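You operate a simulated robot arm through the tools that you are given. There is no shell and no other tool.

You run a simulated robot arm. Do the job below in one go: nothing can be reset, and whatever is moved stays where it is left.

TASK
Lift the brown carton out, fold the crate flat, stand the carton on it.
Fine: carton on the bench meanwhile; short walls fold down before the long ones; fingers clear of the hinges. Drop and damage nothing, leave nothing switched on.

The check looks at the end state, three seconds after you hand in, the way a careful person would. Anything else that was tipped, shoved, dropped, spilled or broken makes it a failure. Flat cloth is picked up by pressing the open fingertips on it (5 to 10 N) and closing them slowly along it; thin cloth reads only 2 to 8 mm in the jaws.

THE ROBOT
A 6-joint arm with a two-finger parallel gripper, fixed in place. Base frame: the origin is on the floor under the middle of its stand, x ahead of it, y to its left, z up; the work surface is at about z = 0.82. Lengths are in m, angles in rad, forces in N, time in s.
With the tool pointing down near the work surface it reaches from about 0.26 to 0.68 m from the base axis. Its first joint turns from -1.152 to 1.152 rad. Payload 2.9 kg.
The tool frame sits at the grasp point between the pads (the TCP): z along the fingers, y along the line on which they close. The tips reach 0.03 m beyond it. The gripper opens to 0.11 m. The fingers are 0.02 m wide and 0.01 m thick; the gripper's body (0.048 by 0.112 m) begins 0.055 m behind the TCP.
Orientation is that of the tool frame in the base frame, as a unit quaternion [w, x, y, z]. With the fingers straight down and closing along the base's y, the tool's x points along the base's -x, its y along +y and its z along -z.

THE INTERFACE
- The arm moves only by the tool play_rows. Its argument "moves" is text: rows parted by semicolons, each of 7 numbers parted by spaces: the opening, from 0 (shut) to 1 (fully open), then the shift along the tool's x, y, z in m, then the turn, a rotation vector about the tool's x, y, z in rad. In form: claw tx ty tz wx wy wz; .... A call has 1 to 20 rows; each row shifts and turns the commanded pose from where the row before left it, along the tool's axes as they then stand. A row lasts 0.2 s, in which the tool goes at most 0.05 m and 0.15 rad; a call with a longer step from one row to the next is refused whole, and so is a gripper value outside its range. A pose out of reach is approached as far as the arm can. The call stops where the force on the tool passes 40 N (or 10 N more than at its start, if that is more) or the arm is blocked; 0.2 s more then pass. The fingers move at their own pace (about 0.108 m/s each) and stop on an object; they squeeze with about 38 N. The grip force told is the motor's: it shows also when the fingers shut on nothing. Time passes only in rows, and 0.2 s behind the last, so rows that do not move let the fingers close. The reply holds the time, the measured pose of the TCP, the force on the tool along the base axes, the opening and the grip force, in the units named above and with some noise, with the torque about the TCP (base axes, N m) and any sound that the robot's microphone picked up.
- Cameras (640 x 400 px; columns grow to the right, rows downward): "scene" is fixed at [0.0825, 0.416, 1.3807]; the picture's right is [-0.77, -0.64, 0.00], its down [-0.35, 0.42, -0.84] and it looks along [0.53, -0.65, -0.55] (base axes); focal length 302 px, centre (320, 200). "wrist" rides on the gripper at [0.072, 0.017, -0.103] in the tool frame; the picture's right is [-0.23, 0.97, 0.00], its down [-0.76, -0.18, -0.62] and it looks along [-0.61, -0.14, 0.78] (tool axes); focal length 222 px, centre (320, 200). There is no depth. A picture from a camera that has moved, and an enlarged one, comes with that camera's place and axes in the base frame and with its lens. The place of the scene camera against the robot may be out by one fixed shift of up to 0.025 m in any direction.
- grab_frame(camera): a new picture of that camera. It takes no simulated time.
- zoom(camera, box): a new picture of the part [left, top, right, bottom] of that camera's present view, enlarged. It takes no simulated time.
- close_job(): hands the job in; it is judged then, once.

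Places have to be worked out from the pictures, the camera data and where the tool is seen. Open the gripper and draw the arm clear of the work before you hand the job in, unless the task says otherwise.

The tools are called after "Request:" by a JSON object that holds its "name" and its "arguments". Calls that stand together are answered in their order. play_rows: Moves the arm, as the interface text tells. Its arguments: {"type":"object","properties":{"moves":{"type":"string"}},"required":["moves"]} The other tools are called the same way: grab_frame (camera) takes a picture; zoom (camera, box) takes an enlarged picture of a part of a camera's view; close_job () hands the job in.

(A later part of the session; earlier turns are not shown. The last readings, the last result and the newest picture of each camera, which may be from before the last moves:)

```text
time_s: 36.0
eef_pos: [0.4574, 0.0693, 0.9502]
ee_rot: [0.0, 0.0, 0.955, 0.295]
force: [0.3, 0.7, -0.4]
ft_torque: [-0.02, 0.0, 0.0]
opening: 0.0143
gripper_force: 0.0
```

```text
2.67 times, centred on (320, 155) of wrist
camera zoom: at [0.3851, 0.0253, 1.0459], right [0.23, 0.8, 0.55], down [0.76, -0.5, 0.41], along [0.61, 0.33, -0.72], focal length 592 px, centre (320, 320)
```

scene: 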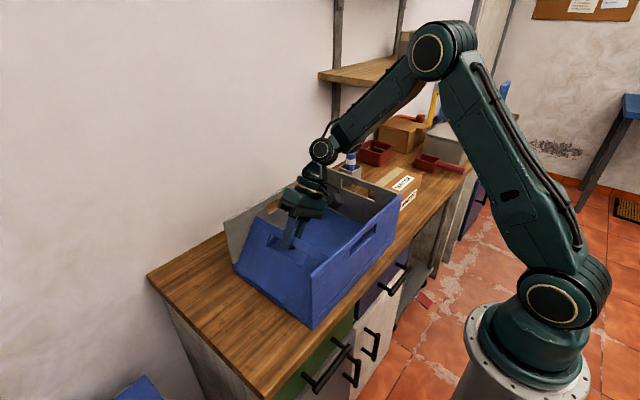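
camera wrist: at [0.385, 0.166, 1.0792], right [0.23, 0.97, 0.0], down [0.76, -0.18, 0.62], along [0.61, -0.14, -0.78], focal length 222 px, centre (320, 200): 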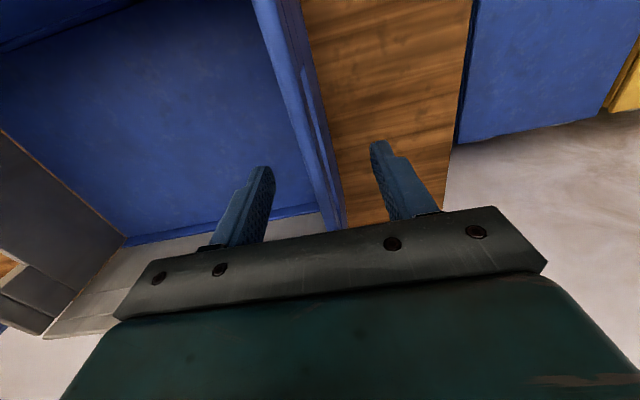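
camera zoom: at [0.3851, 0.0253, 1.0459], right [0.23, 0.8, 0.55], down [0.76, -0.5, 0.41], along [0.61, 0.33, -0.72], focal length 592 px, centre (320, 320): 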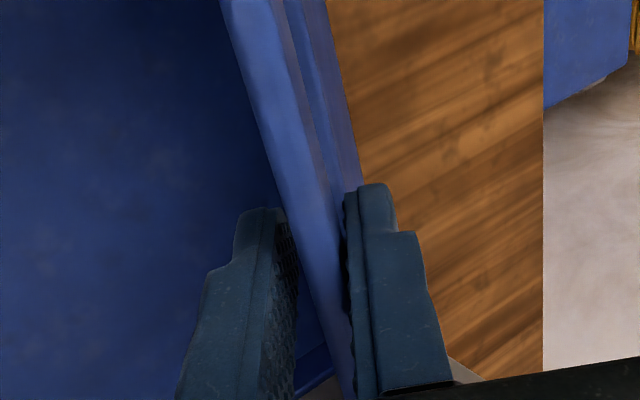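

Hinge friction holds the wall against the outer finger, so it follows without falling. I swing on to about 0.9 rad.

Request:
{"name": "play_rows", "arguments": {"moves": "0.13 0 -0.014 0.0007 -0.1 0 0; 0.13 0 -0.014 0.0007 -0.1 0 0; 0.13 0 -0.014 0.0007 -0.1 0 0; 0.13 0 0 0 0 0 0"}}

Request:
{"name": "grab_frame", "arguments": {"camera": "scene"}}

Request:
{"name": "grab_frame", "arguments": {"camera": "wrist"}}

```text
time_s: 37.0
eef_pos: [0.4579, 0.0407, 0.9211]
ee_rot: [-0.001, 0.0, 0.9, 0.435]
force: [0.6, -0.8, -0.6]
ft_torque: [0.03, -0.03, 0.0]
opening: 0.0144
gripper_force: 0.1
```

```text
taken
```

scene: 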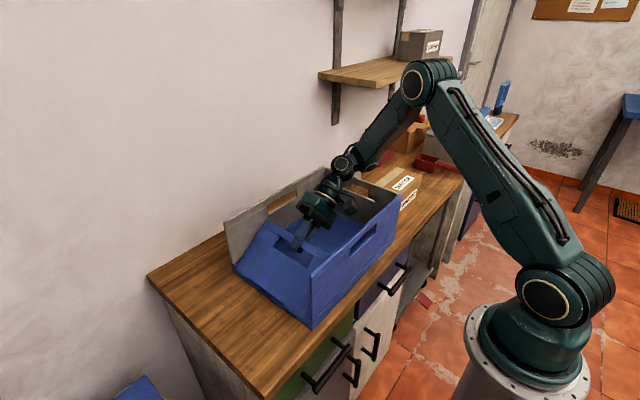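

```text
taken
camera wrist: at [0.3853, -0.0308, 1.0], right [0.23, 0.6, 0.76], down [0.76, -0.6, 0.25], along [0.61, 0.53, -0.6], focal length 222 px, centre (320, 200)
```

wrist: 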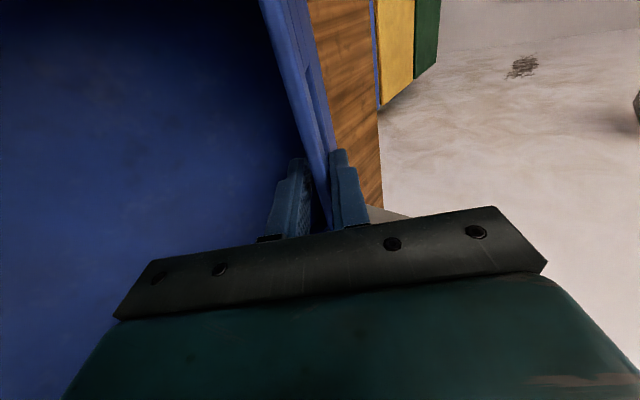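

The wall is at about 0.9 rad, still against the outer finger. I open a little to see whether it stays there by itself.

Request:
{"name": "play_rows", "arguments": {"moves": "0.2 0 0 0 0 0 0; 0.3 0 0 0 0 0 0; 0.4 0 0 0 0 0 0; 0.4 0 0 0 0 0 0"}}

Request:
{"name": "zoom", "arguments": {"camera": "wrist", "box": [200, 80, 440, 230]}}

Request:
{"name": "zoom", "arguments": {"camera": "scene", "box": [220, 150, 380, 320]}}

```text
time_s: 38.0
eef_pos: [0.4564, 0.0388, 0.9213]
ee_rot: [0.0, 0.0, 0.9, 0.435]
force: [-0.5, -0.5, -0.1]
ft_torque: [0.03, -0.03, -0.02]
opening: 0.0439
gripper_force: 0.0
```

```text
2.67 times, centred on (320, 155) of wrist
camera zoom: at [0.3852, -0.0306, 1.0002], right [0.23, 0.61, 0.76], down [0.76, -0.6, 0.25], along [0.61, 0.52, -0.6], focal length 592 px, centre (320, 320)
```

zoom: 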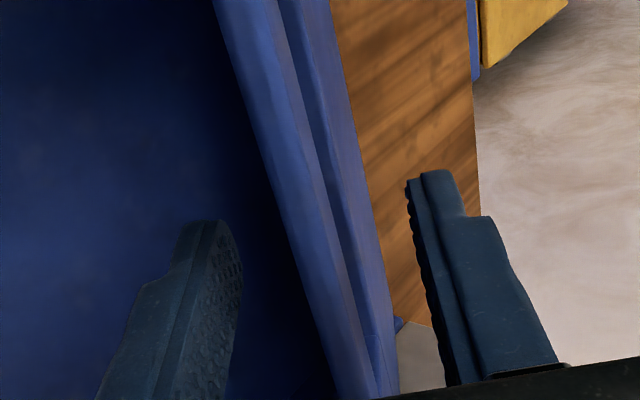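

```text
2.35 times, centred on (300, 235) of scene
camera zoom: at [0.0825, 0.416, 1.3807], right [-0.77, -0.64, 0.0], down [-0.35, 0.42, -0.84], along [0.53, -0.65, -0.55], focal length 710 px, centre (367, 118)
```

zoom: 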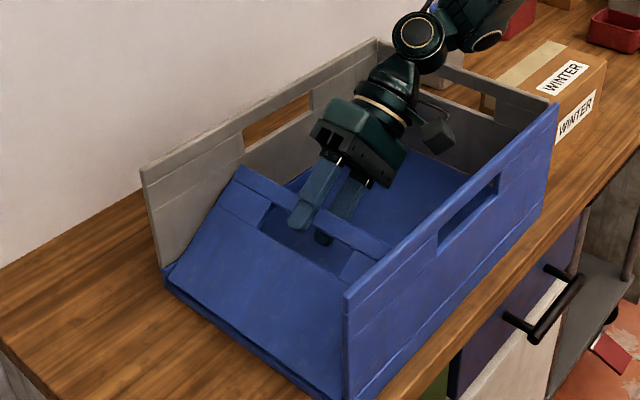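

The wall stays put on its own friction. I withdraw the fingers along the tool axis, lift, and straighten the tool to press the wall down the rest of the way from above.

Request:
{"name": "play_rows", "arguments": {"moves": "0.4 0 0 -0.02 0 0 0; 0.4 0 0 -0.02 0 0 0; 0.4 0 0 -0.025 0 0 0; 0.4 0 0.0313 -0.025 0 0 0; 0.4 0 0.0313 -0.025 0 0 0; 0.2 0 0 0 0.15 0 0; 0.1 0 0 0 0.15 0 0; 0 0 0 0 0.15 0 0; 0 0 0 0 0.15 0 0; 0 0 0 0 0.15 0 0; 0 0 0 0 0.15 0 0; 0 0 0 0 0 0 0"}}

Request:
{"name": "zoom", "arguments": {"camera": "scene", "box": [200, 130, 400, 330]}}

Request:
{"name": "grab_frame", "arguments": {"camera": "wrist"}}

```text
time_s: 40.6
eef_pos: [0.4562, -0.0106, 1.0427]
ee_rot: [0.0, -0.001, 1.0, 0.0]
force: [0.5, 0.6, -0.3]
ft_torque: [-0.03, -0.03, 0.01]
opening: 0.0
gripper_force: 37.4
```

```text
2.00 times, centred on (300, 230) of scene
camera zoom: at [0.0825, 0.4161, 1.3807], right [-0.77, -0.64, 0.0], down [-0.35, 0.42, -0.84], along [0.53, -0.65, -0.55], focal length 604 px, centre (360, 140)
```

zoom: 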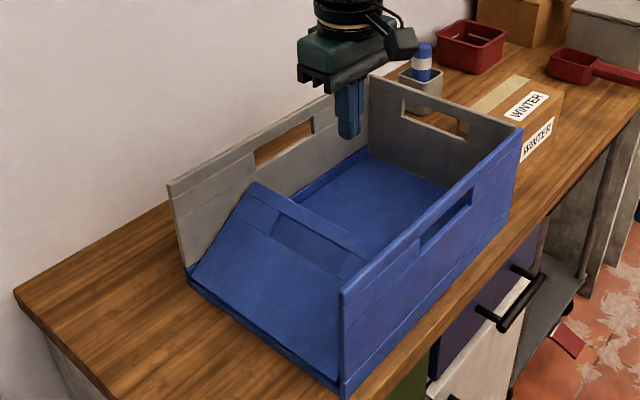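

```text
taken
camera wrist: at [0.385, 0.0056, 1.1469], right [0.23, 0.97, 0.0], down [0.76, -0.18, 0.62], along [0.61, -0.14, -0.78], focal length 222 px, centre (320, 200)
```

wrist: 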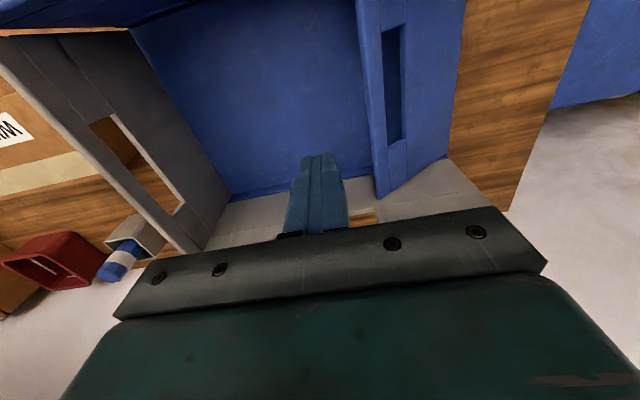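

The wall stays at about 0.9 rad, with its top edge at y≈0.036 and the slot starting about 28 mm below it. I bring the closed fingertips onto that rail and press it down along its arc.

Request:
{"name": "play_rows", "arguments": {"moves": "0 0 0.0333 0 0 0 0; 0 0 0.0333 0 0 0 0; 0 0 0 0.04 0 0 0; 0 0 0 0.03 0 0 0; 0 0 0 0.015 0 0 0; 0 0 0 0.0067 0 0 0; 0 0 -0.008 0.01 0 0 0; 0 0 -0.0065 0.012 0 0 0; 0 0 -0.0055 0.012 0 0 0; 0 0 -0.004 0.012 0 0 0; 0 0 0 0 0 0 0"}}

Request:
{"name": "zoom", "arguments": {"camera": "scene", "box": [200, 130, 400, 330]}}

Request:
{"name": "grab_frame", "arguments": {"camera": "wrist"}}

```text
time_s: 43.0
eef_pos: [0.4578, 0.0303, 0.9041]
ee_rot: [0.0, -0.001, 1.0, 0.0]
force: [-0.2, 0.3, 0.3]
ft_torque: [0.02, -0.02, -0.04]
opening: 0.0
gripper_force: 37.7
```

```text
2.00 times, centred on (300, 230) of scene
camera zoom: at [0.0825, 0.416, 1.3807], right [-0.77, -0.64, 0.0], down [-0.35, 0.42, -0.84], along [0.53, -0.65, -0.55], focal length 604 px, centre (360, 140)
```

zoom: 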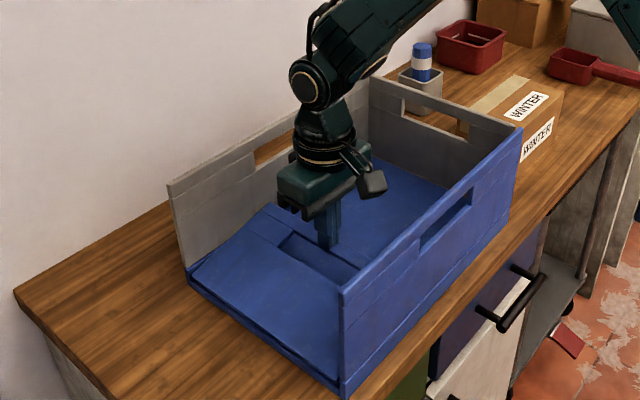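

```text
taken
camera wrist: at [0.3849, 0.0478, 1.0087], right [0.23, 0.97, 0.0], down [0.76, -0.18, 0.62], along [0.61, -0.14, -0.78], focal length 222 px, centre (320, 200)
```

wrist: 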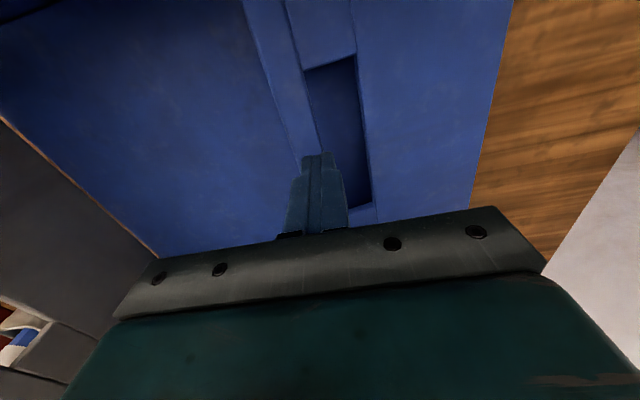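

The wall follows the fingertips down. I continue pressing until it lies flat on the crate floor.

Request:
{"name": "play_rows", "arguments": {"moves": "0 0 -0.003 0.012 0 0 0; 0 0 -0.001 0.01 0 0 0; 0 0 0 0.004 0 0 0; 0 0 0 0.002 0 0 0; 0 0 0 0.002 0 0 0; 0 0 0 0 0 0 0"}}

```text
time_s: 44.4
eef_pos: [0.4577, 0.0267, 0.8749]
ee_rot: [0.001, 0.0, 1.0, 0.0]
force: [-3.5, -2.9, 18.3]
ft_torque: [-0.07, 0.17, 0.14]
opening: 0.0002
gripper_force: 37.8
```

Contact with 18 N at z 0.875 means the wall is down on the floor. I lift and check that it stays flat.

Request:
{"name": "play_rows", "arguments": {"moves": "0 0 0 -0.02 0 0 0; 0 0 0 -0.04 0 0 0; 0 0 0 -0.04 0 0 0; 0 0 0 -0.04 0 0 0; 0 0 0 -0.04 0 0 0; 0 0 0 0 0 0 0"}}

Request:
{"name": "zoom", "arguments": {"camera": "scene", "box": [200, 130, 400, 330]}}

Request:
{"name": "grab_frame", "arguments": {"camera": "wrist"}}

```text
time_s: 45.8
eef_pos: [0.4574, 0.0276, 1.0559]
ee_rot: [0.0, 0.0, 1.0, 0.0]
force: [0.1, 0.0, 1.0]
ft_torque: [0.03, -0.03, -0.03]
opening: 0.0
gripper_force: 38.2
```

```text
2.00 times, centred on (300, 230) of scene
camera zoom: at [0.0825, 0.416, 1.3807], right [-0.77, -0.64, 0.0], down [-0.35, 0.42, -0.84], along [0.53, -0.65, -0.55], focal length 604 px, centre (360, 140)
```

zoom: 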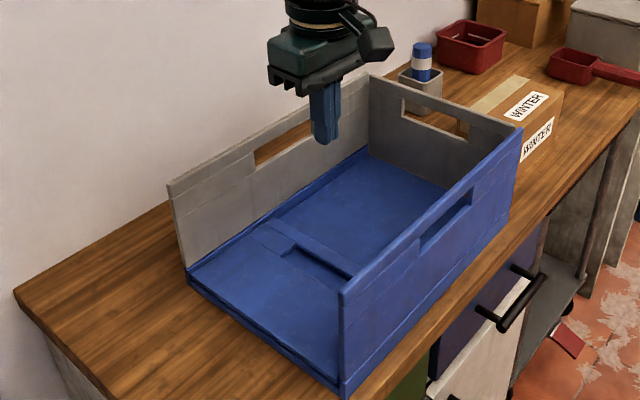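

```text
taken
camera wrist: at [0.3853, 0.0444, 1.1599], right [0.23, 0.97, 0.0], down [0.76, -0.18, 0.62], along [0.61, -0.14, -0.78], focal length 222 px, centre (320, 200)
```

wrist: 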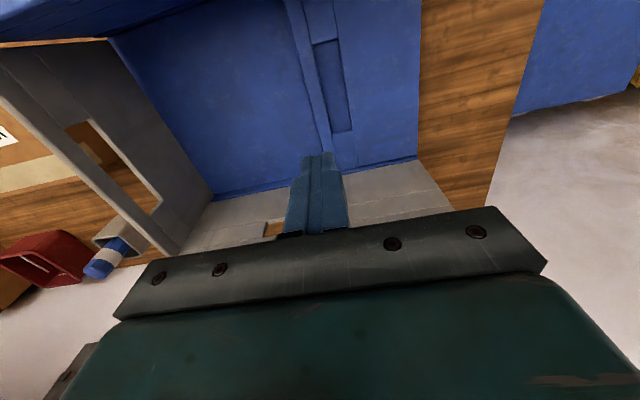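

The +y wall lies flat. Next I move above the −y wall and measure its top edge.

Request:
{"name": "play_rows", "arguments": {"moves": "0.6 0 -0.02 -0.03 0 0 0; 0.6 0 -0.04 -0.03 0 0 0; 0.6 0 -0.045 -0.02 0 0 0; 0.6 0 -0.045 0 0 0 0; 0.6 0 -0.045 0 0 0 0; 0.6 0 -0.022 0 0 0 0; 0.6 0 0 0 0 0 0"}}

Request:
{"name": "grab_frame", "arguments": {"camera": "wrist"}}

Request:
{"name": "zoom", "arguments": {"camera": "wrist", "box": [230, 40, 390, 140]}}

```text
time_s: 47.4
eef_pos: [0.4568, -0.1901, 1.1346]
ee_rot: [0.0, 0.0, 1.0, 0.0]
force: [0.1, 0.0, -1.1]
ft_torque: [0.0, 0.0, 0.01]
opening: 0.0659
gripper_force: 0.1
```

```text
taken
camera wrist: at [0.3848, -0.174, 1.239], right [0.23, 0.97, 0.0], down [0.76, -0.18, 0.62], along [0.61, -0.14, -0.78], focal length 222 px, centre (320, 200)
```

wrist: 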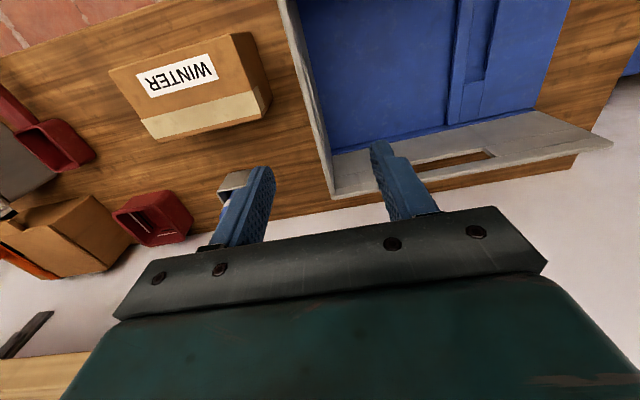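

```text
4.00 times, centred on (310, 90) of wrist
camera zoom: at [0.3848, -0.174, 1.239], right [0.23, 0.97, 0.0], down [0.76, -0.18, 0.62], along [0.61, -0.14, -0.78], focal length 888 px, centre (360, 640)
```

zoom: 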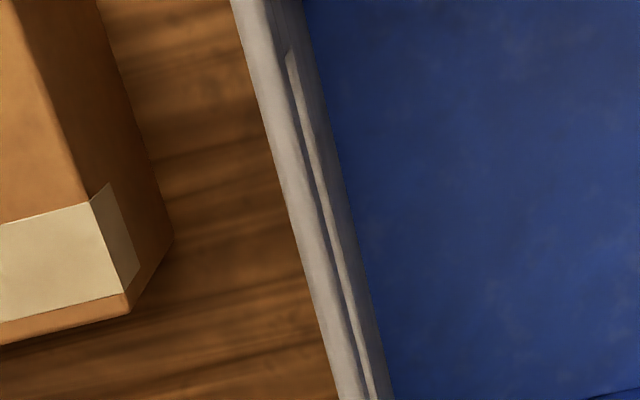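

The −y wall's top edge lies at y≈−0.205 to −0.197, so its centre is −0.201. I lower to straddle it, keeping well clear of the carton at y<−0.277.

Request:
{"name": "play_rows", "arguments": {"moves": "0.5 0 -0.011 0.03 0 0 0; 0.5 0 0 0.04 0 0 0; 0.5 0 0 0.03 0 0 0; 0.5 0 0 0.02 0 0 0; 0.5 0 0 0.02 0 0 0; 0.5 0 0 0.02 0 0 0; 0.5 0 0 0 0 0 0"}}

Request:
{"name": "zoom", "arguments": {"camera": "wrist", "box": [200, 80, 440, 230]}}

Request:
{"name": "zoom", "arguments": {"camera": "scene", "box": [300, 110, 460, 230]}}

```text
time_s: 49.0
eef_pos: [0.4561, -0.2004, 0.975]
ee_rot: [0.001, 0.0, 1.0, -0.001]
force: [0.2, 0.6, 0.3]
ft_torque: [-0.04, -0.04, -0.01]
opening: 0.0548
gripper_force: 0.1
```

```text
2.67 times, centred on (320, 155) of wrist
camera zoom: at [0.3844, -0.1837, 1.0785], right [0.23, 0.97, 0.0], down [0.76, -0.18, 0.62], along [0.61, -0.14, -0.78], focal length 592 px, centre (320, 320)
```

zoom: 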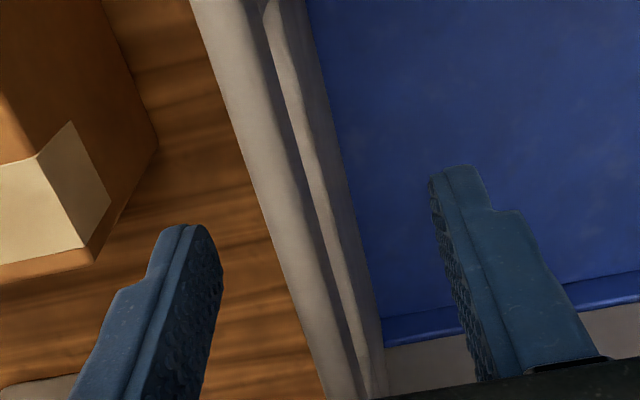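

```text
3.33 times, centred on (380, 170) of scene
camera zoom: at [0.0825, 0.416, 1.3807], right [-0.77, -0.64, 0.0], down [-0.35, 0.42, -0.84], along [0.53, -0.65, -0.55], focal length 1006 px, centre (120, 300)
```

zoom: 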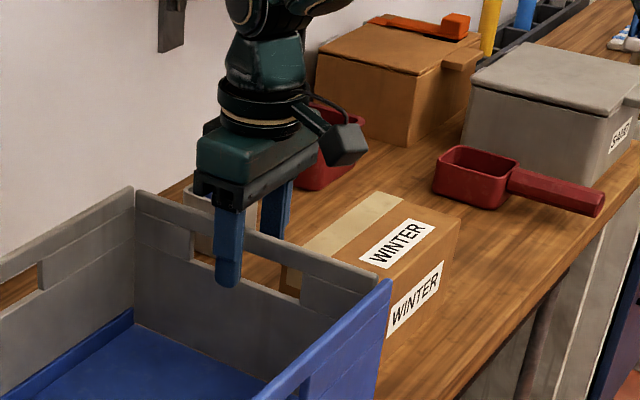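

The rail is centred between the fingers. I close to 14 mm and swing this wall inward (toward +y) about its hinge.

Request:
{"name": "play_rows", "arguments": {"moves": "0.3 0 0 0 0 0 0; 0.2 0 0 0 0 0 0; 0.13 0 0 0 0 0 0; 0.13 0 0.007 0.0002 0.05 0 0; 0.13 0 0.007 0.0002 0.05 0 0; 0.13 0 0.007 0.0002 0.05 0 0; 0.13 0 0.007 0.0002 0.05 0 0; 0.13 0 0 0 0 0 0"}}

Request:
{"name": "grab_frame", "arguments": {"camera": "scene"}}

Request:
{"name": "zoom", "arguments": {"camera": "wrist", "box": [200, 80, 440, 230]}}

```text
time_s: 50.8
eef_pos: [0.4573, -0.172, 0.9725]
ee_rot: [0.0, 0.0, 0.995, -0.1]
force: [0.7, -0.5, 0.0]
ft_torque: [0.0, 0.0, -0.03]
opening: 0.0143
gripper_force: 0.0
```

```text
taken
```

scene: 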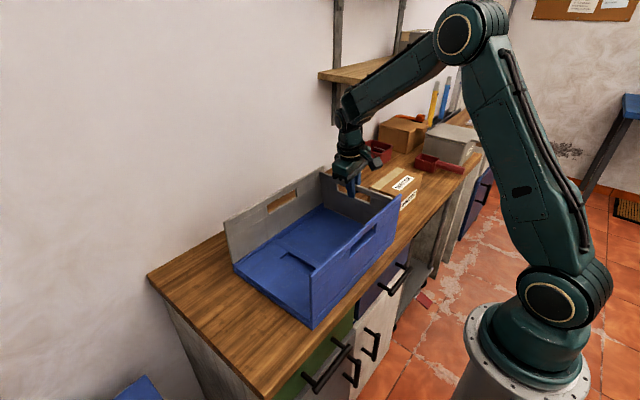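

```text
2.67 times, centred on (320, 155) of wrist
camera zoom: at [0.3848, -0.1356, 1.0705], right [0.23, 0.95, -0.19], down [0.76, -0.05, 0.65], along [0.61, -0.29, -0.74], focal length 592 px, centre (320, 320)
```

zoom: 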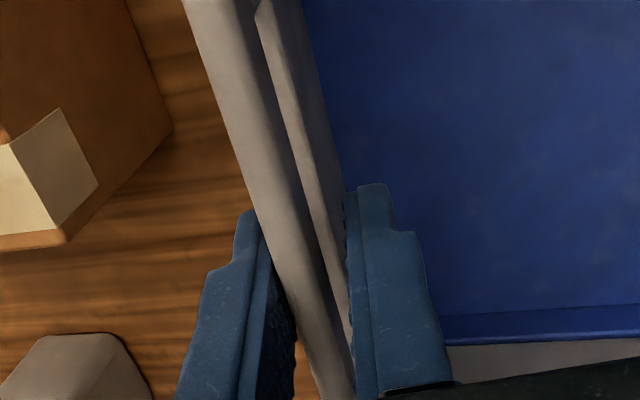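

The −y wall follows freely too. I continue the arc to about 0.9 rad.

Request:
{"name": "play_rows", "arguments": {"moves": "0.13 0 0.014 0.0007 0.1 0 0; 0.13 0 0.014 0.0007 0.1 0 0; 0.13 0 0.014 0.0007 0.1 0 0; 0.13 0 0.014 0.0007 0.1 0 0; 0.13 0 0 0 0 0 0"}}

Request:
{"name": "grab_frame", "arguments": {"camera": "scene"}}

Request:
{"name": "zoom", "arguments": {"camera": "wrist", "box": [200, 80, 440, 230]}}

```text
time_s: 52.0
eef_pos: [0.4572, -0.1214, 0.9497]
ee_rot: [0.001, 0.0, 0.955, -0.296]
force: [0.4, -0.5, -1.4]
ft_torque: [0.0, 0.03, 0.01]
opening: 0.0144
gripper_force: 0.1
```

```text
taken
```

scene: 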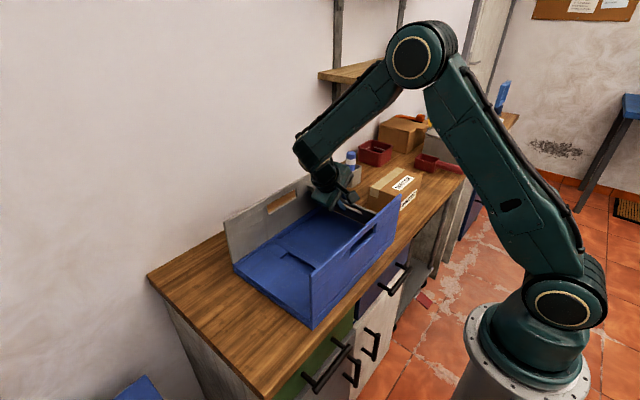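

```text
2.67 times, centred on (320, 155) of wrist
camera zoom: at [0.385, -0.0493, 1.0265], right [0.23, 0.8, -0.55], down [0.76, 0.21, 0.61], along [0.61, -0.56, -0.56], focal length 592 px, centre (320, 320)
```

zoom: 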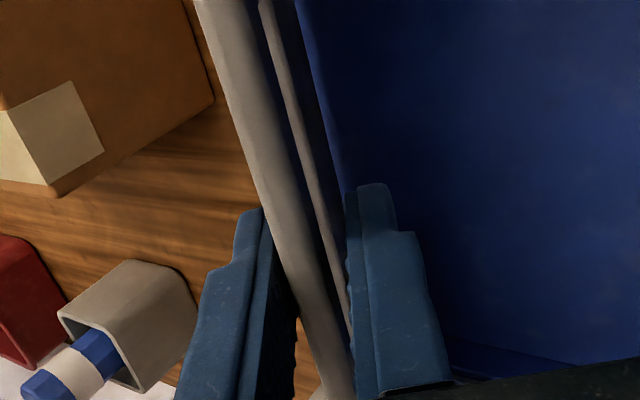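

Request:
{"name": "play_rows", "arguments": {"moves": "0.13 0 0.014 0.0007 0.1 0 0; 0.13 0 0.014 0.0007 0.1 0 0; 0.13 0 0.014 0.0007 0.1 0 0; 0.13 0 0 0 0 0 0; 0.2 0 0 0 0 0 0; 0.3 0 0 0 0 0 0; 0.4 0 0 0 0 0 0; 0.4 0 0 0 0 0 0"}}

Request:
{"name": "grab_frame", "arguments": {"camera": "scene"}}

Request:
{"name": "zoom", "arguments": {"camera": "wrist", "box": [200, 80, 440, 230]}}

```text
time_s: 53.8
eef_pos: [0.4585, -0.0915, 0.9214]
ee_rot: [0.0, 0.0, 0.901, -0.434]
force: [-0.3, 0.5, 0.8]
ft_torque: [-0.01, -0.02, 0.01]
opening: 0.044
gripper_force: 0.0
```

```text
taken
```

scene: 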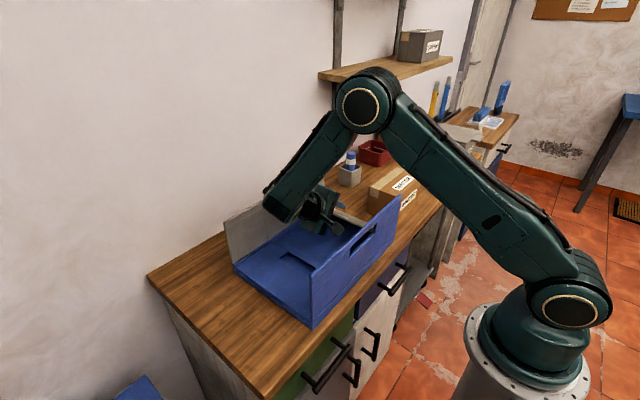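

```text
2.67 times, centred on (320, 155) of wrist
camera zoom: at [0.3856, 0.0, 0.9734], right [0.23, 0.61, -0.76], down [0.76, 0.38, 0.53], along [0.61, -0.7, -0.38], focal length 592 px, centre (320, 320)
```

zoom: 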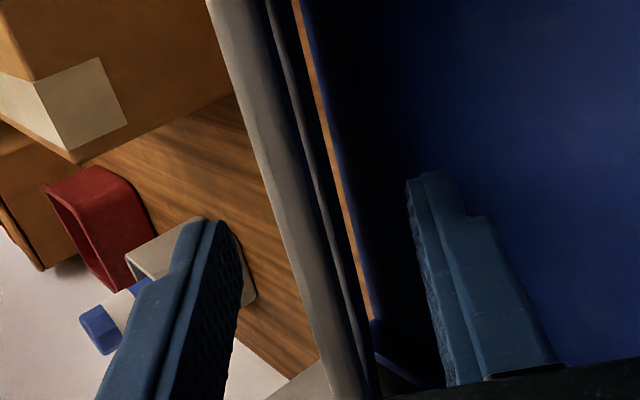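

The wall holds at 0.9 rad by itself. I withdraw along the tool axis, lift, and straighten, closing the fingers for the final press.

Request:
{"name": "play_rows", "arguments": {"moves": "0.4 0 0 -0.02 0 0 0; 0.4 0 0 -0.02 0 0 0; 0.4 0 0 -0.025 0 0 0; 0.4 0 -0.0313 -0.025 0 0 0; 0.4 0 -0.0313 -0.025 0 0 0; 0.2 0 0 0 -0.15 0 0; 0.1 0 0 0 -0.15 0 0; 0 0 0 0 -0.15 0 0; 0 0 0 0 -0.15 0 0; 0 0 0 0 -0.15 0 0; 0 0 0 0 -0.15 0 0; 0 0 0 0 0 0 0"}}

Request:
{"name": "grab_frame", "arguments": {"camera": "scene"}}

Request:
{"name": "grab_frame", "arguments": {"camera": "wrist"}}

```text
time_s: 56.4
eef_pos: [0.4556, -0.0401, 1.043]
ee_rot: [0.0, 0.0, 1.0, 0.001]
force: [-0.4, -0.1, 0.3]
ft_torque: [-0.01, -0.01, -0.01]
opening: 0.0001
gripper_force: 37.5
```

```text
taken
```

scene: 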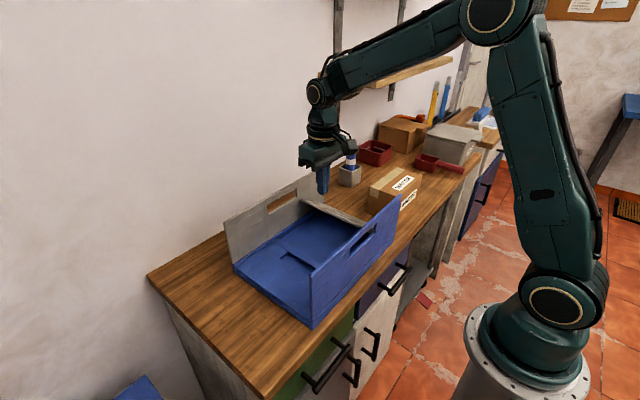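

```text
taken
camera wrist: at [0.3851, -0.0235, 1.1467], right [0.23, 0.97, 0.0], down [0.76, -0.18, 0.62], along [0.61, -0.14, -0.78], focal length 222 px, centre (320, 200)
```

wrist: 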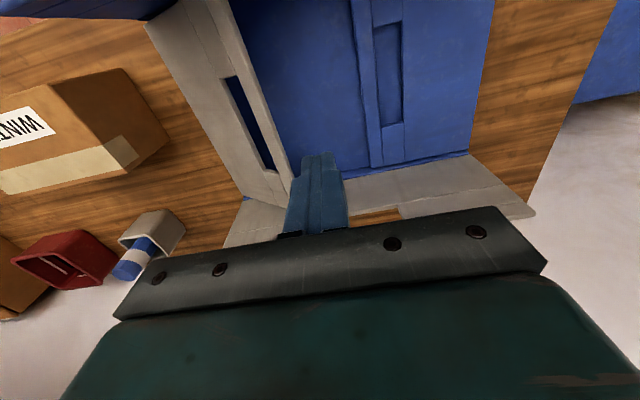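

The −y wall leans at 0.9 rad with its top edge near y≈−0.087. I press it down the same way, on its rail.

Request:
{"name": "play_rows", "arguments": {"moves": "0 0 -0.0333 0 0 0 0; 0 0 -0.0333 0 0 0 0; 0 0 0 0.04 0 0 0; 0 0 0 0.03 0 0 0; 0 0 0 0.015 0 0 0; 0 0 0 0.0067 0 0 0; 0 0 0.008 0.01 0 0 0; 0 0 0.0065 0.012 0 0 0; 0 0 0.0055 0.012 0 0 0; 0 0 0.004 0.012 0 0 0; 0 0 0.003 0.012 0 0 0; 0 0 0.001 0.01 0 0 0; 0 0 0 0.003 0 0 0; 0 0 0 0 0 0 0"}}

Request:
{"name": "zoom", "arguments": {"camera": "scene", "box": [200, 130, 420, 330]}}

Request:
{"name": "grab_frame", "arguments": {"camera": "wrist"}}

```text
time_s: 59.4
eef_pos: [0.4569, -0.0777, 0.8781]
ee_rot: [0.0, 0.0, 1.0, 0.0]
force: [-0.5, 0.4, 0.4]
ft_torque: [0.0, 0.0, -0.02]
opening: 0.0002
gripper_force: 37.5
```

```text
2.00 times, centred on (310, 230) of scene
camera zoom: at [0.0825, 0.416, 1.3807], right [-0.77, -0.64, 0.0], down [-0.35, 0.42, -0.84], along [0.53, -0.65, -0.55], focal length 604 px, centre (340, 140)
```

zoom: 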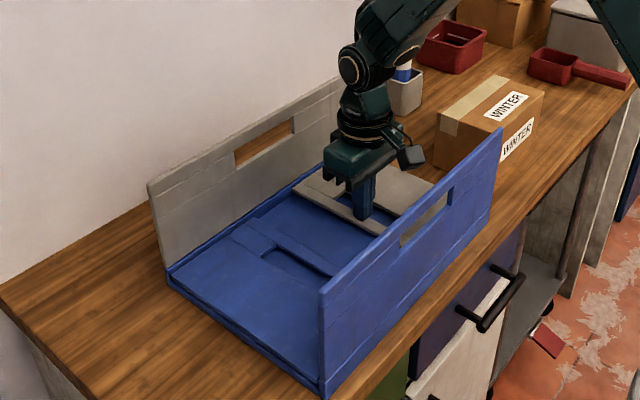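

```text
taken
camera wrist: at [0.3851, -0.0617, 0.9832], right [0.23, 0.97, 0.0], down [0.76, -0.18, 0.62], along [0.61, -0.14, -0.78], focal length 222 px, centre (320, 200)
```

wrist: 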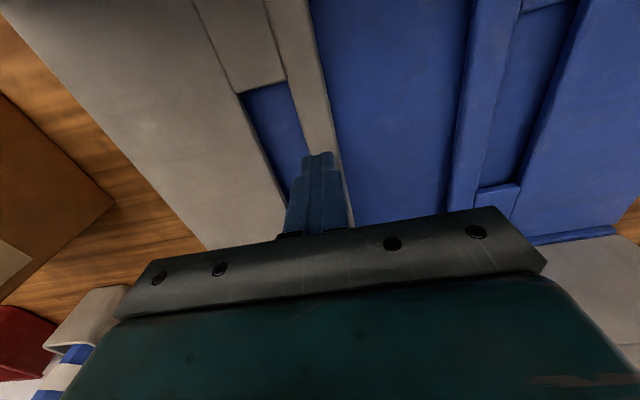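

Almost flat; I press the last few millimetres until I feel the floor, then lift off.

Request:
{"name": "play_rows", "arguments": {"moves": "0 0 0 0.002 0 0 0; 0 0 0 0.002 0 0 0; 0 0 0 0.001 0 0 0; 0 0 0 0 0 0 0"}}

```text
time_s: 60.4
eef_pos: [0.4573, -0.0782, 0.8739]
ee_rot: [0.0, 0.001, 1.0, -0.001]
force: [-6.6, 0.4, 24.9]
ft_torque: [-0.03, 0.29, 0.05]
opening: 0.0
gripper_force: 37.7
```

Both short walls should be flat now. I lift, go back toward the robot side and look at the near long wall from outside.

Request:
{"name": "play_rows", "arguments": {"moves": "0 0 0 -0.02 0 0 0; 0 0 0 -0.04 0 0 0; 0 0 0 -0.05 0 0 0; 0 0 0 -0.05 0 0 0; 0 0 0 -0.05 0 0 0; 0 0 0.013 -0.02 0 0 0; 0 0.03 0.013 0 0 0 0; 0 0.04 0.013 0 0 0 0; 0 0.04 0.013 0 0 0 0; 0 0.035 0 0 0 0 0; 0 0 0 0 0 0 0"}}

Request:
{"name": "grab_frame", "arguments": {"camera": "scene"}}

Request:
{"name": "grab_frame", "arguments": {"camera": "wrist"}}

```text
time_s: 62.8
eef_pos: [0.3125, -0.0273, 1.1029]
ee_rot: [-0.001, 0.0, 1.0, 0.001]
force: [-0.9, -0.1, -0.1]
ft_torque: [-0.02, 0.0, 0.0]
opening: 0.0002
gripper_force: 37.6
```

```text
taken
```

scene: 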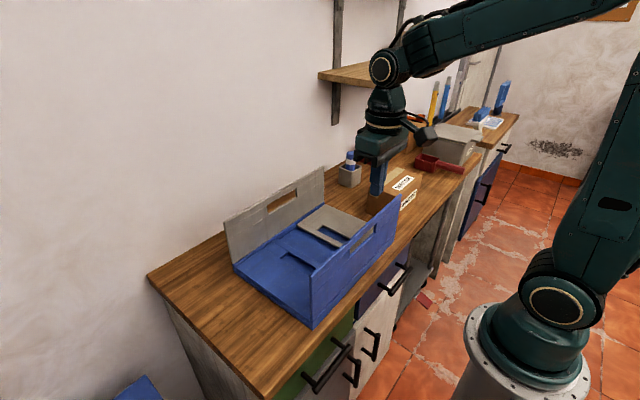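

```text
taken
camera wrist: at [0.2398, -0.0101, 1.208], right [0.23, 0.97, 0.0], down [0.76, -0.18, 0.62], along [0.61, -0.14, -0.78], focal length 222 px, centre (320, 200)
```

wrist: 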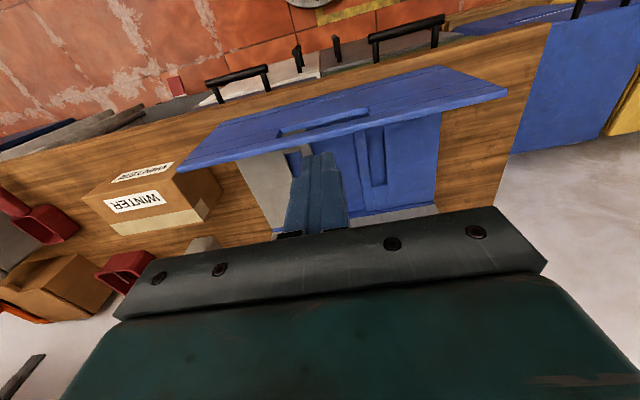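

Request:
{"name": "zoom", "arguments": {"camera": "scene", "box": [220, 160, 420, 335]}}

Request:
{"name": "zoom", "arguments": {"camera": "wrist", "box": [160, 50, 520, 225]}}

Request:
{"name": "zoom", "arguments": {"camera": "scene", "box": [270, 240, 350, 335]}}

```text
2.29 times, centred on (320, 248) of scene
camera zoom: at [0.0825, 0.416, 1.3807], right [-0.77, -0.64, 0.0], down [-0.35, 0.42, -0.84], along [0.53, -0.65, -0.55], focal length 690 px, centre (320, 91)
```

zoom: 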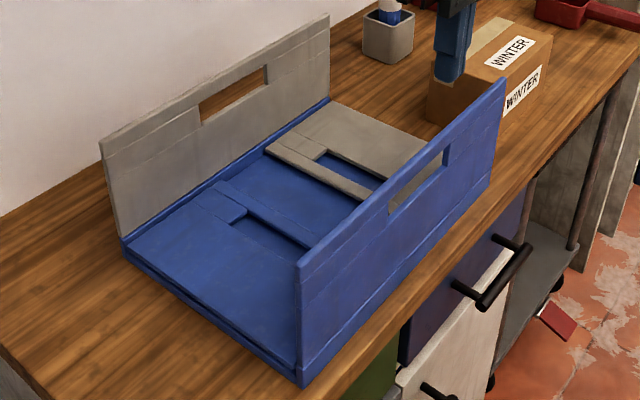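

```text
1.78 times, centred on (340, 138) of wrist
camera zoom: at [0.2398, -0.0101, 1.208], right [0.23, 0.97, 0.0], down [0.76, -0.18, 0.62], along [0.61, -0.14, -0.78], focal length 395 px, centre (284, 311)
```

zoom: 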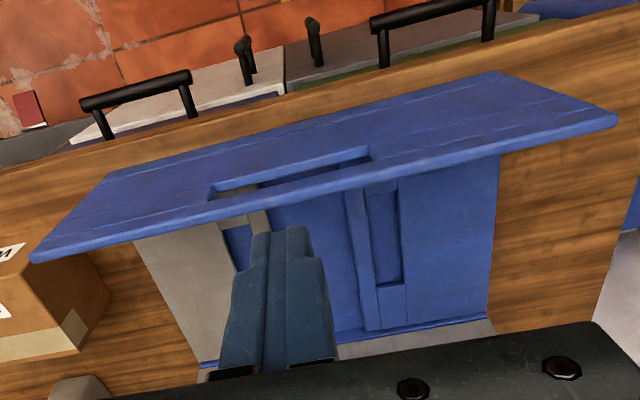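

```text
4.21 times, centred on (310, 288) of scene
camera zoom: at [0.0825, 0.416, 1.3807], right [-0.77, -0.64, 0.0], down [-0.35, 0.42, -0.84], along [0.53, -0.65, -0.55], focal length 1271 px, centre (362, -168)
```

zoom: 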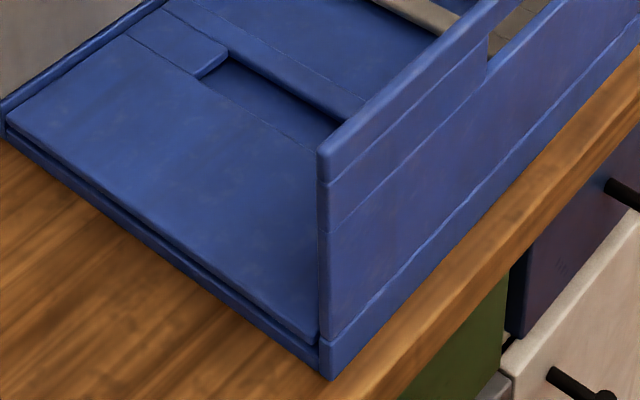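

Both short walls lie flat. The near long wall's top edge is about x 0.326–0.334. I turn the gripper to close along x so I can straddle it, and move over its middle.

Request:
{"name": "play_rows", "arguments": {"moves": "0.3 0 0 0 0 0 0.1428; 0.5 0 0 0 0 0 0.1428; 0.5 0 0 0 0 0 0.1428; 0.5 0 0 0 0 0 0.1428; 0.5 0 0 0 0 0 0.1428; 0.5 0 0 0 0 0 0.1428; 0.5 0 0 0 0 0 0.1428; 0.5 0 0 0 0 0 0.1428; 0.5 0 0 0 0 0 0.1428; 0.5 0 0 0 0 0 0.1428; 0.5 0 0 0 0 0 0.1428; 0.5 0 0.0175 0 0 0 0; 0.5 0 0 0 0 0 0"}}

Request:
{"name": "grab_frame", "arguments": {"camera": "wrist"}}

Request:
{"name": "zoom", "arguments": {"camera": "wrist", "box": [230, 40, 390, 140]}}

```text
time_s: 65.6
eef_pos: [0.3295, -0.0265, 1.1041]
ee_rot: [-0.001, 0.707, 0.707, 0.001]
force: [1.0, -0.2, 0.1]
ft_torque: [0.02, 0.02, 0.0]
opening: 0.0551
gripper_force: 0.1
```

```text
taken
camera wrist: at [0.3471, 0.046, 1.2084], right [0.97, -0.23, 0.0], down [-0.18, -0.76, 0.62], along [-0.14, -0.61, -0.78], focal length 222 px, centre (320, 200)
```

wrist: 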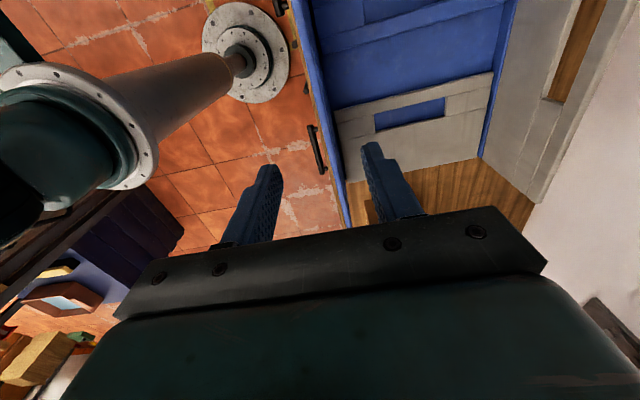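

```text
4.00 times, centred on (310, 90) of wrist
camera zoom: at [0.3471, 0.046, 1.2084], right [0.97, -0.23, 0.0], down [-0.18, -0.76, 0.62], along [-0.14, -0.61, -0.78], focal length 888 px, centre (360, 640)
```

zoom: 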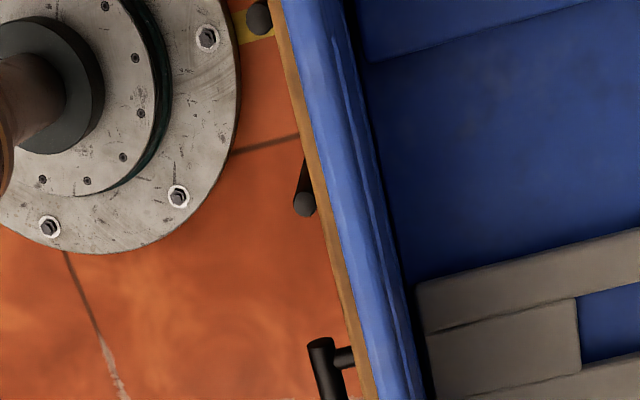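

The near wall's top is centred at x≈0.332. I shift 2.5 mm and lower to straddle it.

Request:
{"name": "play_rows", "arguments": {"moves": "0.5 0 0.0025 0.03 0 0 0; 0.5 0 0 0.04 0 0 0; 0.5 0 0 0.03 0 0 0; 0.5 0 0 0.02 0 0 0; 0.5 0 0 0.01 0 0 0; 0.5 0 0 0 0 0 0"}}

Request:
{"name": "zoom", "arguments": {"camera": "wrist", "box": [200, 80, 440, 230]}}

Request:
{"name": "zoom", "arguments": {"camera": "scene", "box": [270, 130, 430, 330]}}

```text
time_s: 67.0
eef_pos: [0.3334, -0.0271, 0.9728]
ee_rot: [-0.001, 0.707, 0.707, 0.0]
force: [-0.3, -0.5, -0.4]
ft_torque: [-0.01, 0.0, 0.01]
opening: 0.0551
gripper_force: 0.0
```

```text
2.67 times, centred on (320, 155) of wrist
camera zoom: at [0.3497, 0.0458, 1.0778], right [0.97, -0.23, 0.0], down [-0.18, -0.76, 0.62], along [-0.14, -0.61, -0.78], focal length 592 px, centre (320, 320)
```

zoom: 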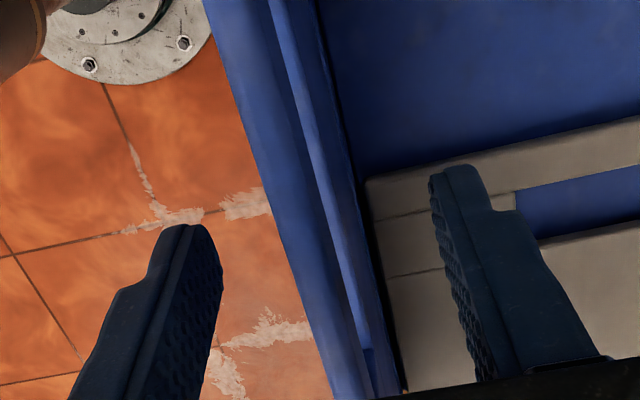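

```text
2.00 times, centred on (350, 230) of scene
camera zoom: at [0.0825, 0.416, 1.3807], right [-0.77, -0.64, 0.0], down [-0.35, 0.42, -0.84], along [0.53, -0.65, -0.55], focal length 604 px, centre (260, 140)
```

zoom: 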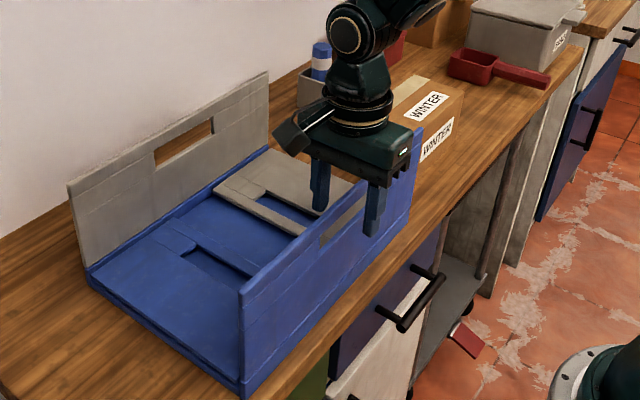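

Straddled cleanly. I close to 15 mm and swing the near wall inward by 0.2 rad about its hinge (z≈0.85).

Request:
{"name": "play_rows", "arguments": {"moves": "0.3 0 0 0 0 0 0; 0.2 0 0 0 0 0 0; 0.14 0 0 0 0 0 0; 0.14 0 0 0 0 0 0; 0.14 0 0.0061 0.0002 0.05 0 0; 0.14 0 0.0061 0.0002 0.05 0 0; 0.14 0 0.0061 0.0002 0.05 0 0; 0.14 0 0.0061 0.0002 0.05 0 0; 0.14 0 0 0 0 0 0"}}

Request:
{"name": "zoom", "arguments": {"camera": "wrist", "box": [200, 80, 440, 230]}}

Request:
{"name": "zoom", "arguments": {"camera": "scene", "box": [220, 130, 430, 330]}}

```text
time_s: 69.0
eef_pos: [0.357, -0.0256, 0.9705]
ee_rot: [-0.07, 0.703, 0.704, -0.071]
force: [-0.2, -0.5, -0.2]
ft_torque: [-0.03, 0.02, 0.01]
opening: 0.0154
gripper_force: 0.0
```

```text
2.67 times, centred on (320, 155) of wrist
camera zoom: at [0.3938, 0.0461, 1.0703], right [0.95, -0.23, -0.19], down [-0.05, -0.76, 0.65], along [-0.29, -0.61, -0.74], focal length 592 px, centre (320, 320)
```

zoom: 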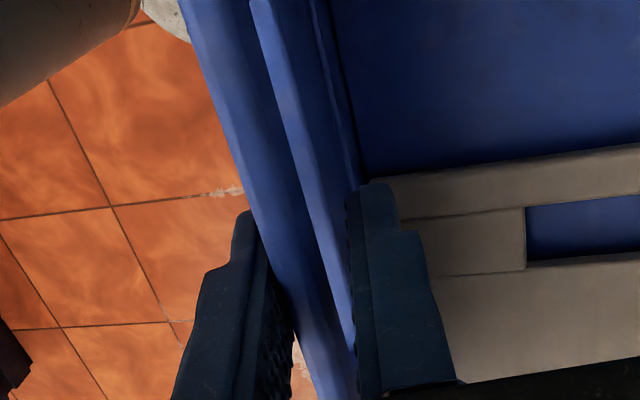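

```text
2.00 times, centred on (325, 230) of scene
camera zoom: at [0.0825, 0.416, 1.3807], right [-0.77, -0.64, 0.0], down [-0.35, 0.42, -0.84], along [0.53, -0.65, -0.55], focal length 604 px, centre (310, 140)
```

zoom: 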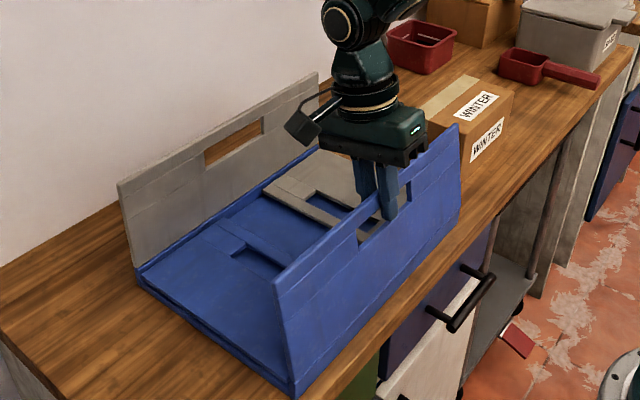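

The near wall swings with negligible force. I continue to about 0.6 rad.

Request:
{"name": "play_rows", "arguments": {"moves": "0.14 0 0.0123 0.0006 0.1 0 0; 0.14 0 0.0123 0.0006 0.1 0 0; 0.14 0 0.0123 0.0006 0.1 0 0; 0.14 0 0.0123 0.0006 0.1 0 0; 0.14 0 0 0 0 0 0"}}

Request:
{"name": "grab_frame", "arguments": {"camera": "scene"}}

Request:
{"name": "zoom", "arguments": {"camera": "wrist", "box": [200, 80, 440, 230]}}

```text
time_s: 70.2
eef_pos: [0.4014, -0.0265, 0.9521]
ee_rot: [-0.209, 0.676, 0.675, -0.21]
force: [-0.2, -0.6, 0.8]
ft_torque: [0.03, 0.02, 0.03]
opening: 0.0155
gripper_force: 0.0
```

```text
taken
```

scene: 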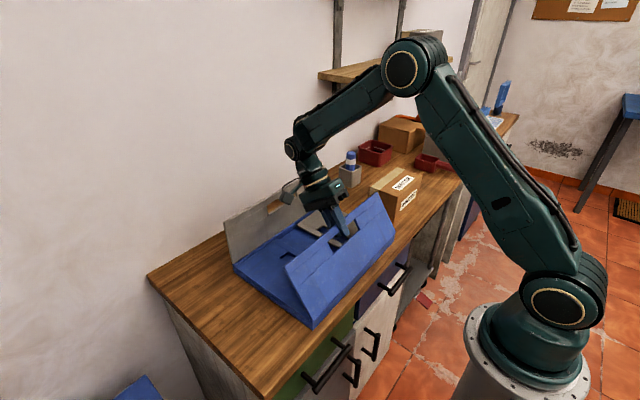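

```text
2.67 times, centred on (320, 155) of wrist
camera zoom: at [0.4741, 0.0463, 1.0294], right [0.8, -0.23, -0.55], down [0.21, -0.76, 0.61], along [-0.56, -0.61, -0.57], focal length 592 px, centre (320, 320)
```

zoom: 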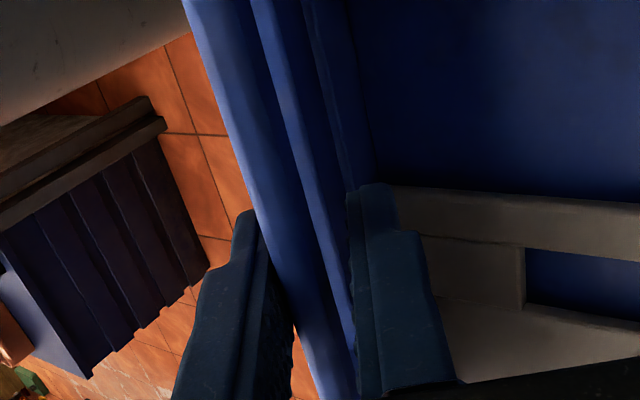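

The near wall is at about 0.6 rad, with the gripper still clear of the far wall. I open to see that it holds, then withdraw along the tool axis.

Request:
{"name": "play_rows", "arguments": {"moves": "0.2 0 0 0 0 0 0; 0.3 0 0 0 0 0 0; 0.35 0 0 0 0 0 0; 0.35 0 0 0 0 0 0"}}

Request:
{"name": "zoom", "arguments": {"camera": "wrist", "box": [200, 80, 440, 230]}}

Request:
{"name": "zoom", "arguments": {"camera": "scene", "box": [220, 130, 430, 330]}}

```text
time_s: 71.2
eef_pos: [0.4013, -0.0251, 0.9531]
ee_rot: [-0.209, 0.676, 0.675, -0.209]
force: [0.4, -0.5, 0.3]
ft_torque: [-0.03, 0.01, 0.05]
opening: 0.0389
gripper_force: 0.3
```

```text
2.67 times, centred on (320, 155) of wrist
camera zoom: at [0.4739, 0.0463, 1.0295], right [0.8, -0.23, -0.55], down [0.21, -0.76, 0.61], along [-0.56, -0.61, -0.57], focal length 592 px, centre (320, 320)
```

zoom: 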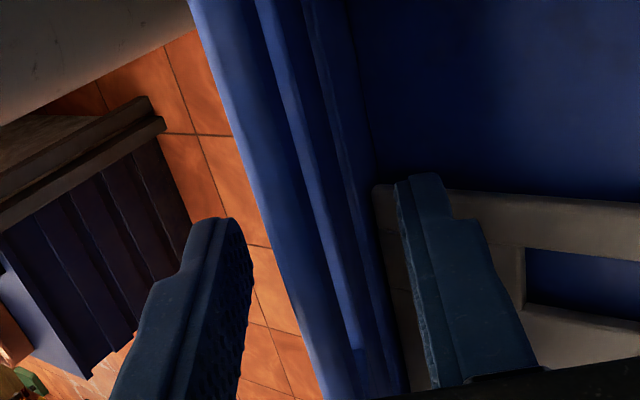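

```text
2.00 times, centred on (325, 230) of scene
camera zoom: at [0.0825, 0.416, 1.3807], right [-0.77, -0.64, 0.0], down [-0.35, 0.42, -0.84], along [0.53, -0.65, -0.55], focal length 604 px, centre (310, 140)
```

zoom: 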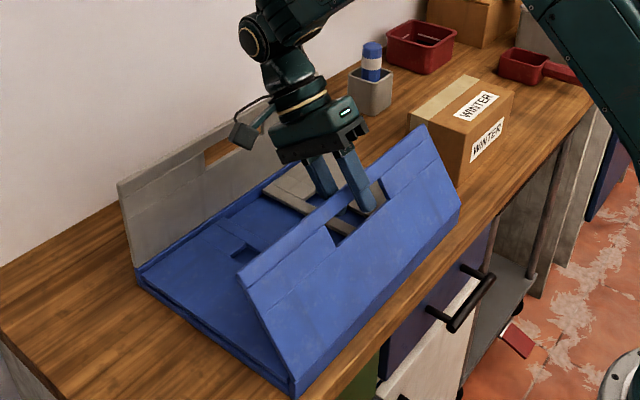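

The near wall stays at 0.6 rad by itself. I withdraw, straighten the tool and close the fingers above the crate.

Request:
{"name": "play_rows", "arguments": {"moves": "0.35 0 0 -0.02 0 0 0; 0.35 0 0 -0.02 0 0 0; 0.35 0 0 -0.02 0 0 0; 0.35 0 -0.0226 -0.033 0 0 0; 0.35 0 -0.0226 -0.033 0 0 0; 0.1 0 0 0 -0.15 0 0; 0 0 0 0 -0.15 0 0; 0 0 0 0 -0.15 0 0; 0 0 0 0 -0.15 0 0; 0 0 0 0 0 0 0"}}

Request:
{"name": "grab_frame", "arguments": {"camera": "wrist"}}

Request:
{"name": "zoom", "arguments": {"camera": "scene", "box": [220, 130, 430, 330]}}

```text
time_s: 73.4
eef_pos: [0.506, 0.0427, 1.1607]
ee_rot: [-0.001, 0.711, 0.703, -0.004]
force: [-0.8, -0.2, -0.9]
ft_torque: [-0.01, -0.01, 0.01]
opening: 0.0
gripper_force: 38.2
out of reach, approached as far as the arm can: row 3, 7, 8, 9
```

```text
taken
camera wrist: at [0.5246, 0.115, 1.2637], right [0.97, -0.24, -0.01], down [-0.18, -0.76, 0.63], along [-0.16, -0.61, -0.78], focal length 222 px, centre (320, 200)
```

wrist: 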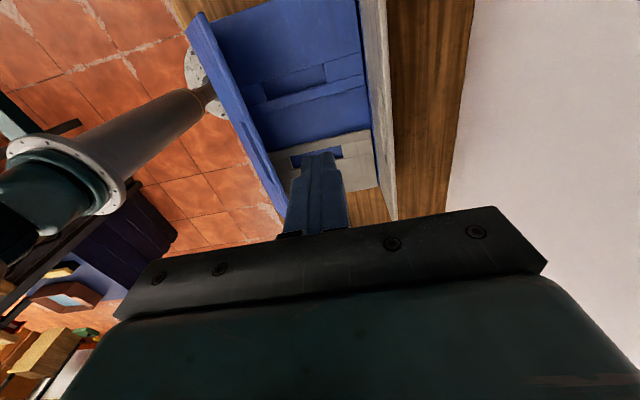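

```text
2.00 times, centred on (325, 230) of scene
camera zoom: at [0.0825, 0.416, 1.3807], right [-0.77, -0.64, 0.0], down [-0.35, 0.42, -0.84], along [0.53, -0.65, -0.55], focal length 604 px, centre (310, 140)
```

zoom: 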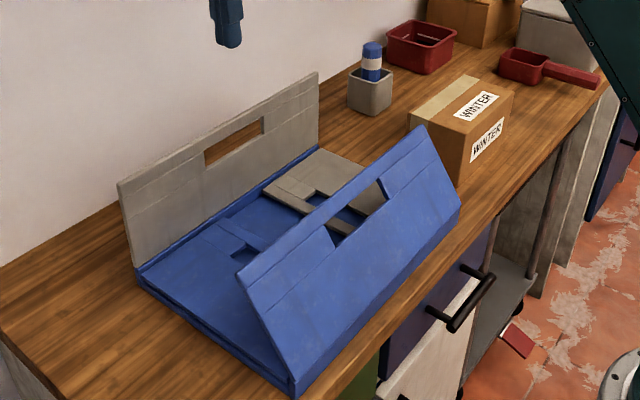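

The arm reports an unreachable step and now reads (0.506, 0.043, 1.161), off from where I commanded; the walls and everything else look undisturbed. I issue a still row to see where it settles.

Request:
{"name": "play_rows", "arguments": {"moves": "0 0 0 0 0 0 0; 0 0 0 0 0 0 0"}}

Request:
{"name": "grab_frame", "arguments": {"camera": "scene"}}

```text
time_s: 74.0
eef_pos: [0.5037, 0.0434, 1.1599]
ee_rot: [-0.002, 0.711, 0.703, -0.006]
force: [0.9, -0.6, 0.2]
ft_torque: [-0.01, 0.02, 0.01]
opening: 0.0
gripper_force: 37.5
```

```text
taken
```

scene: 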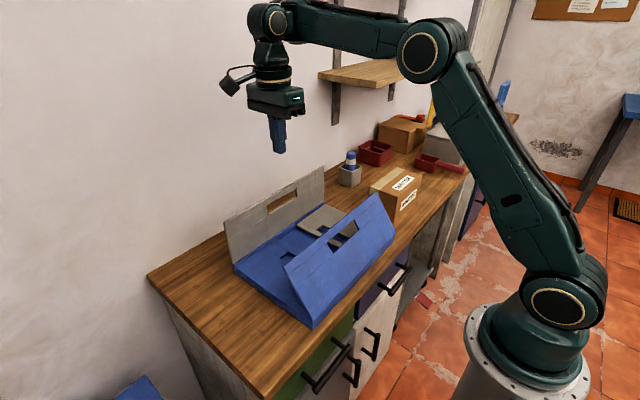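

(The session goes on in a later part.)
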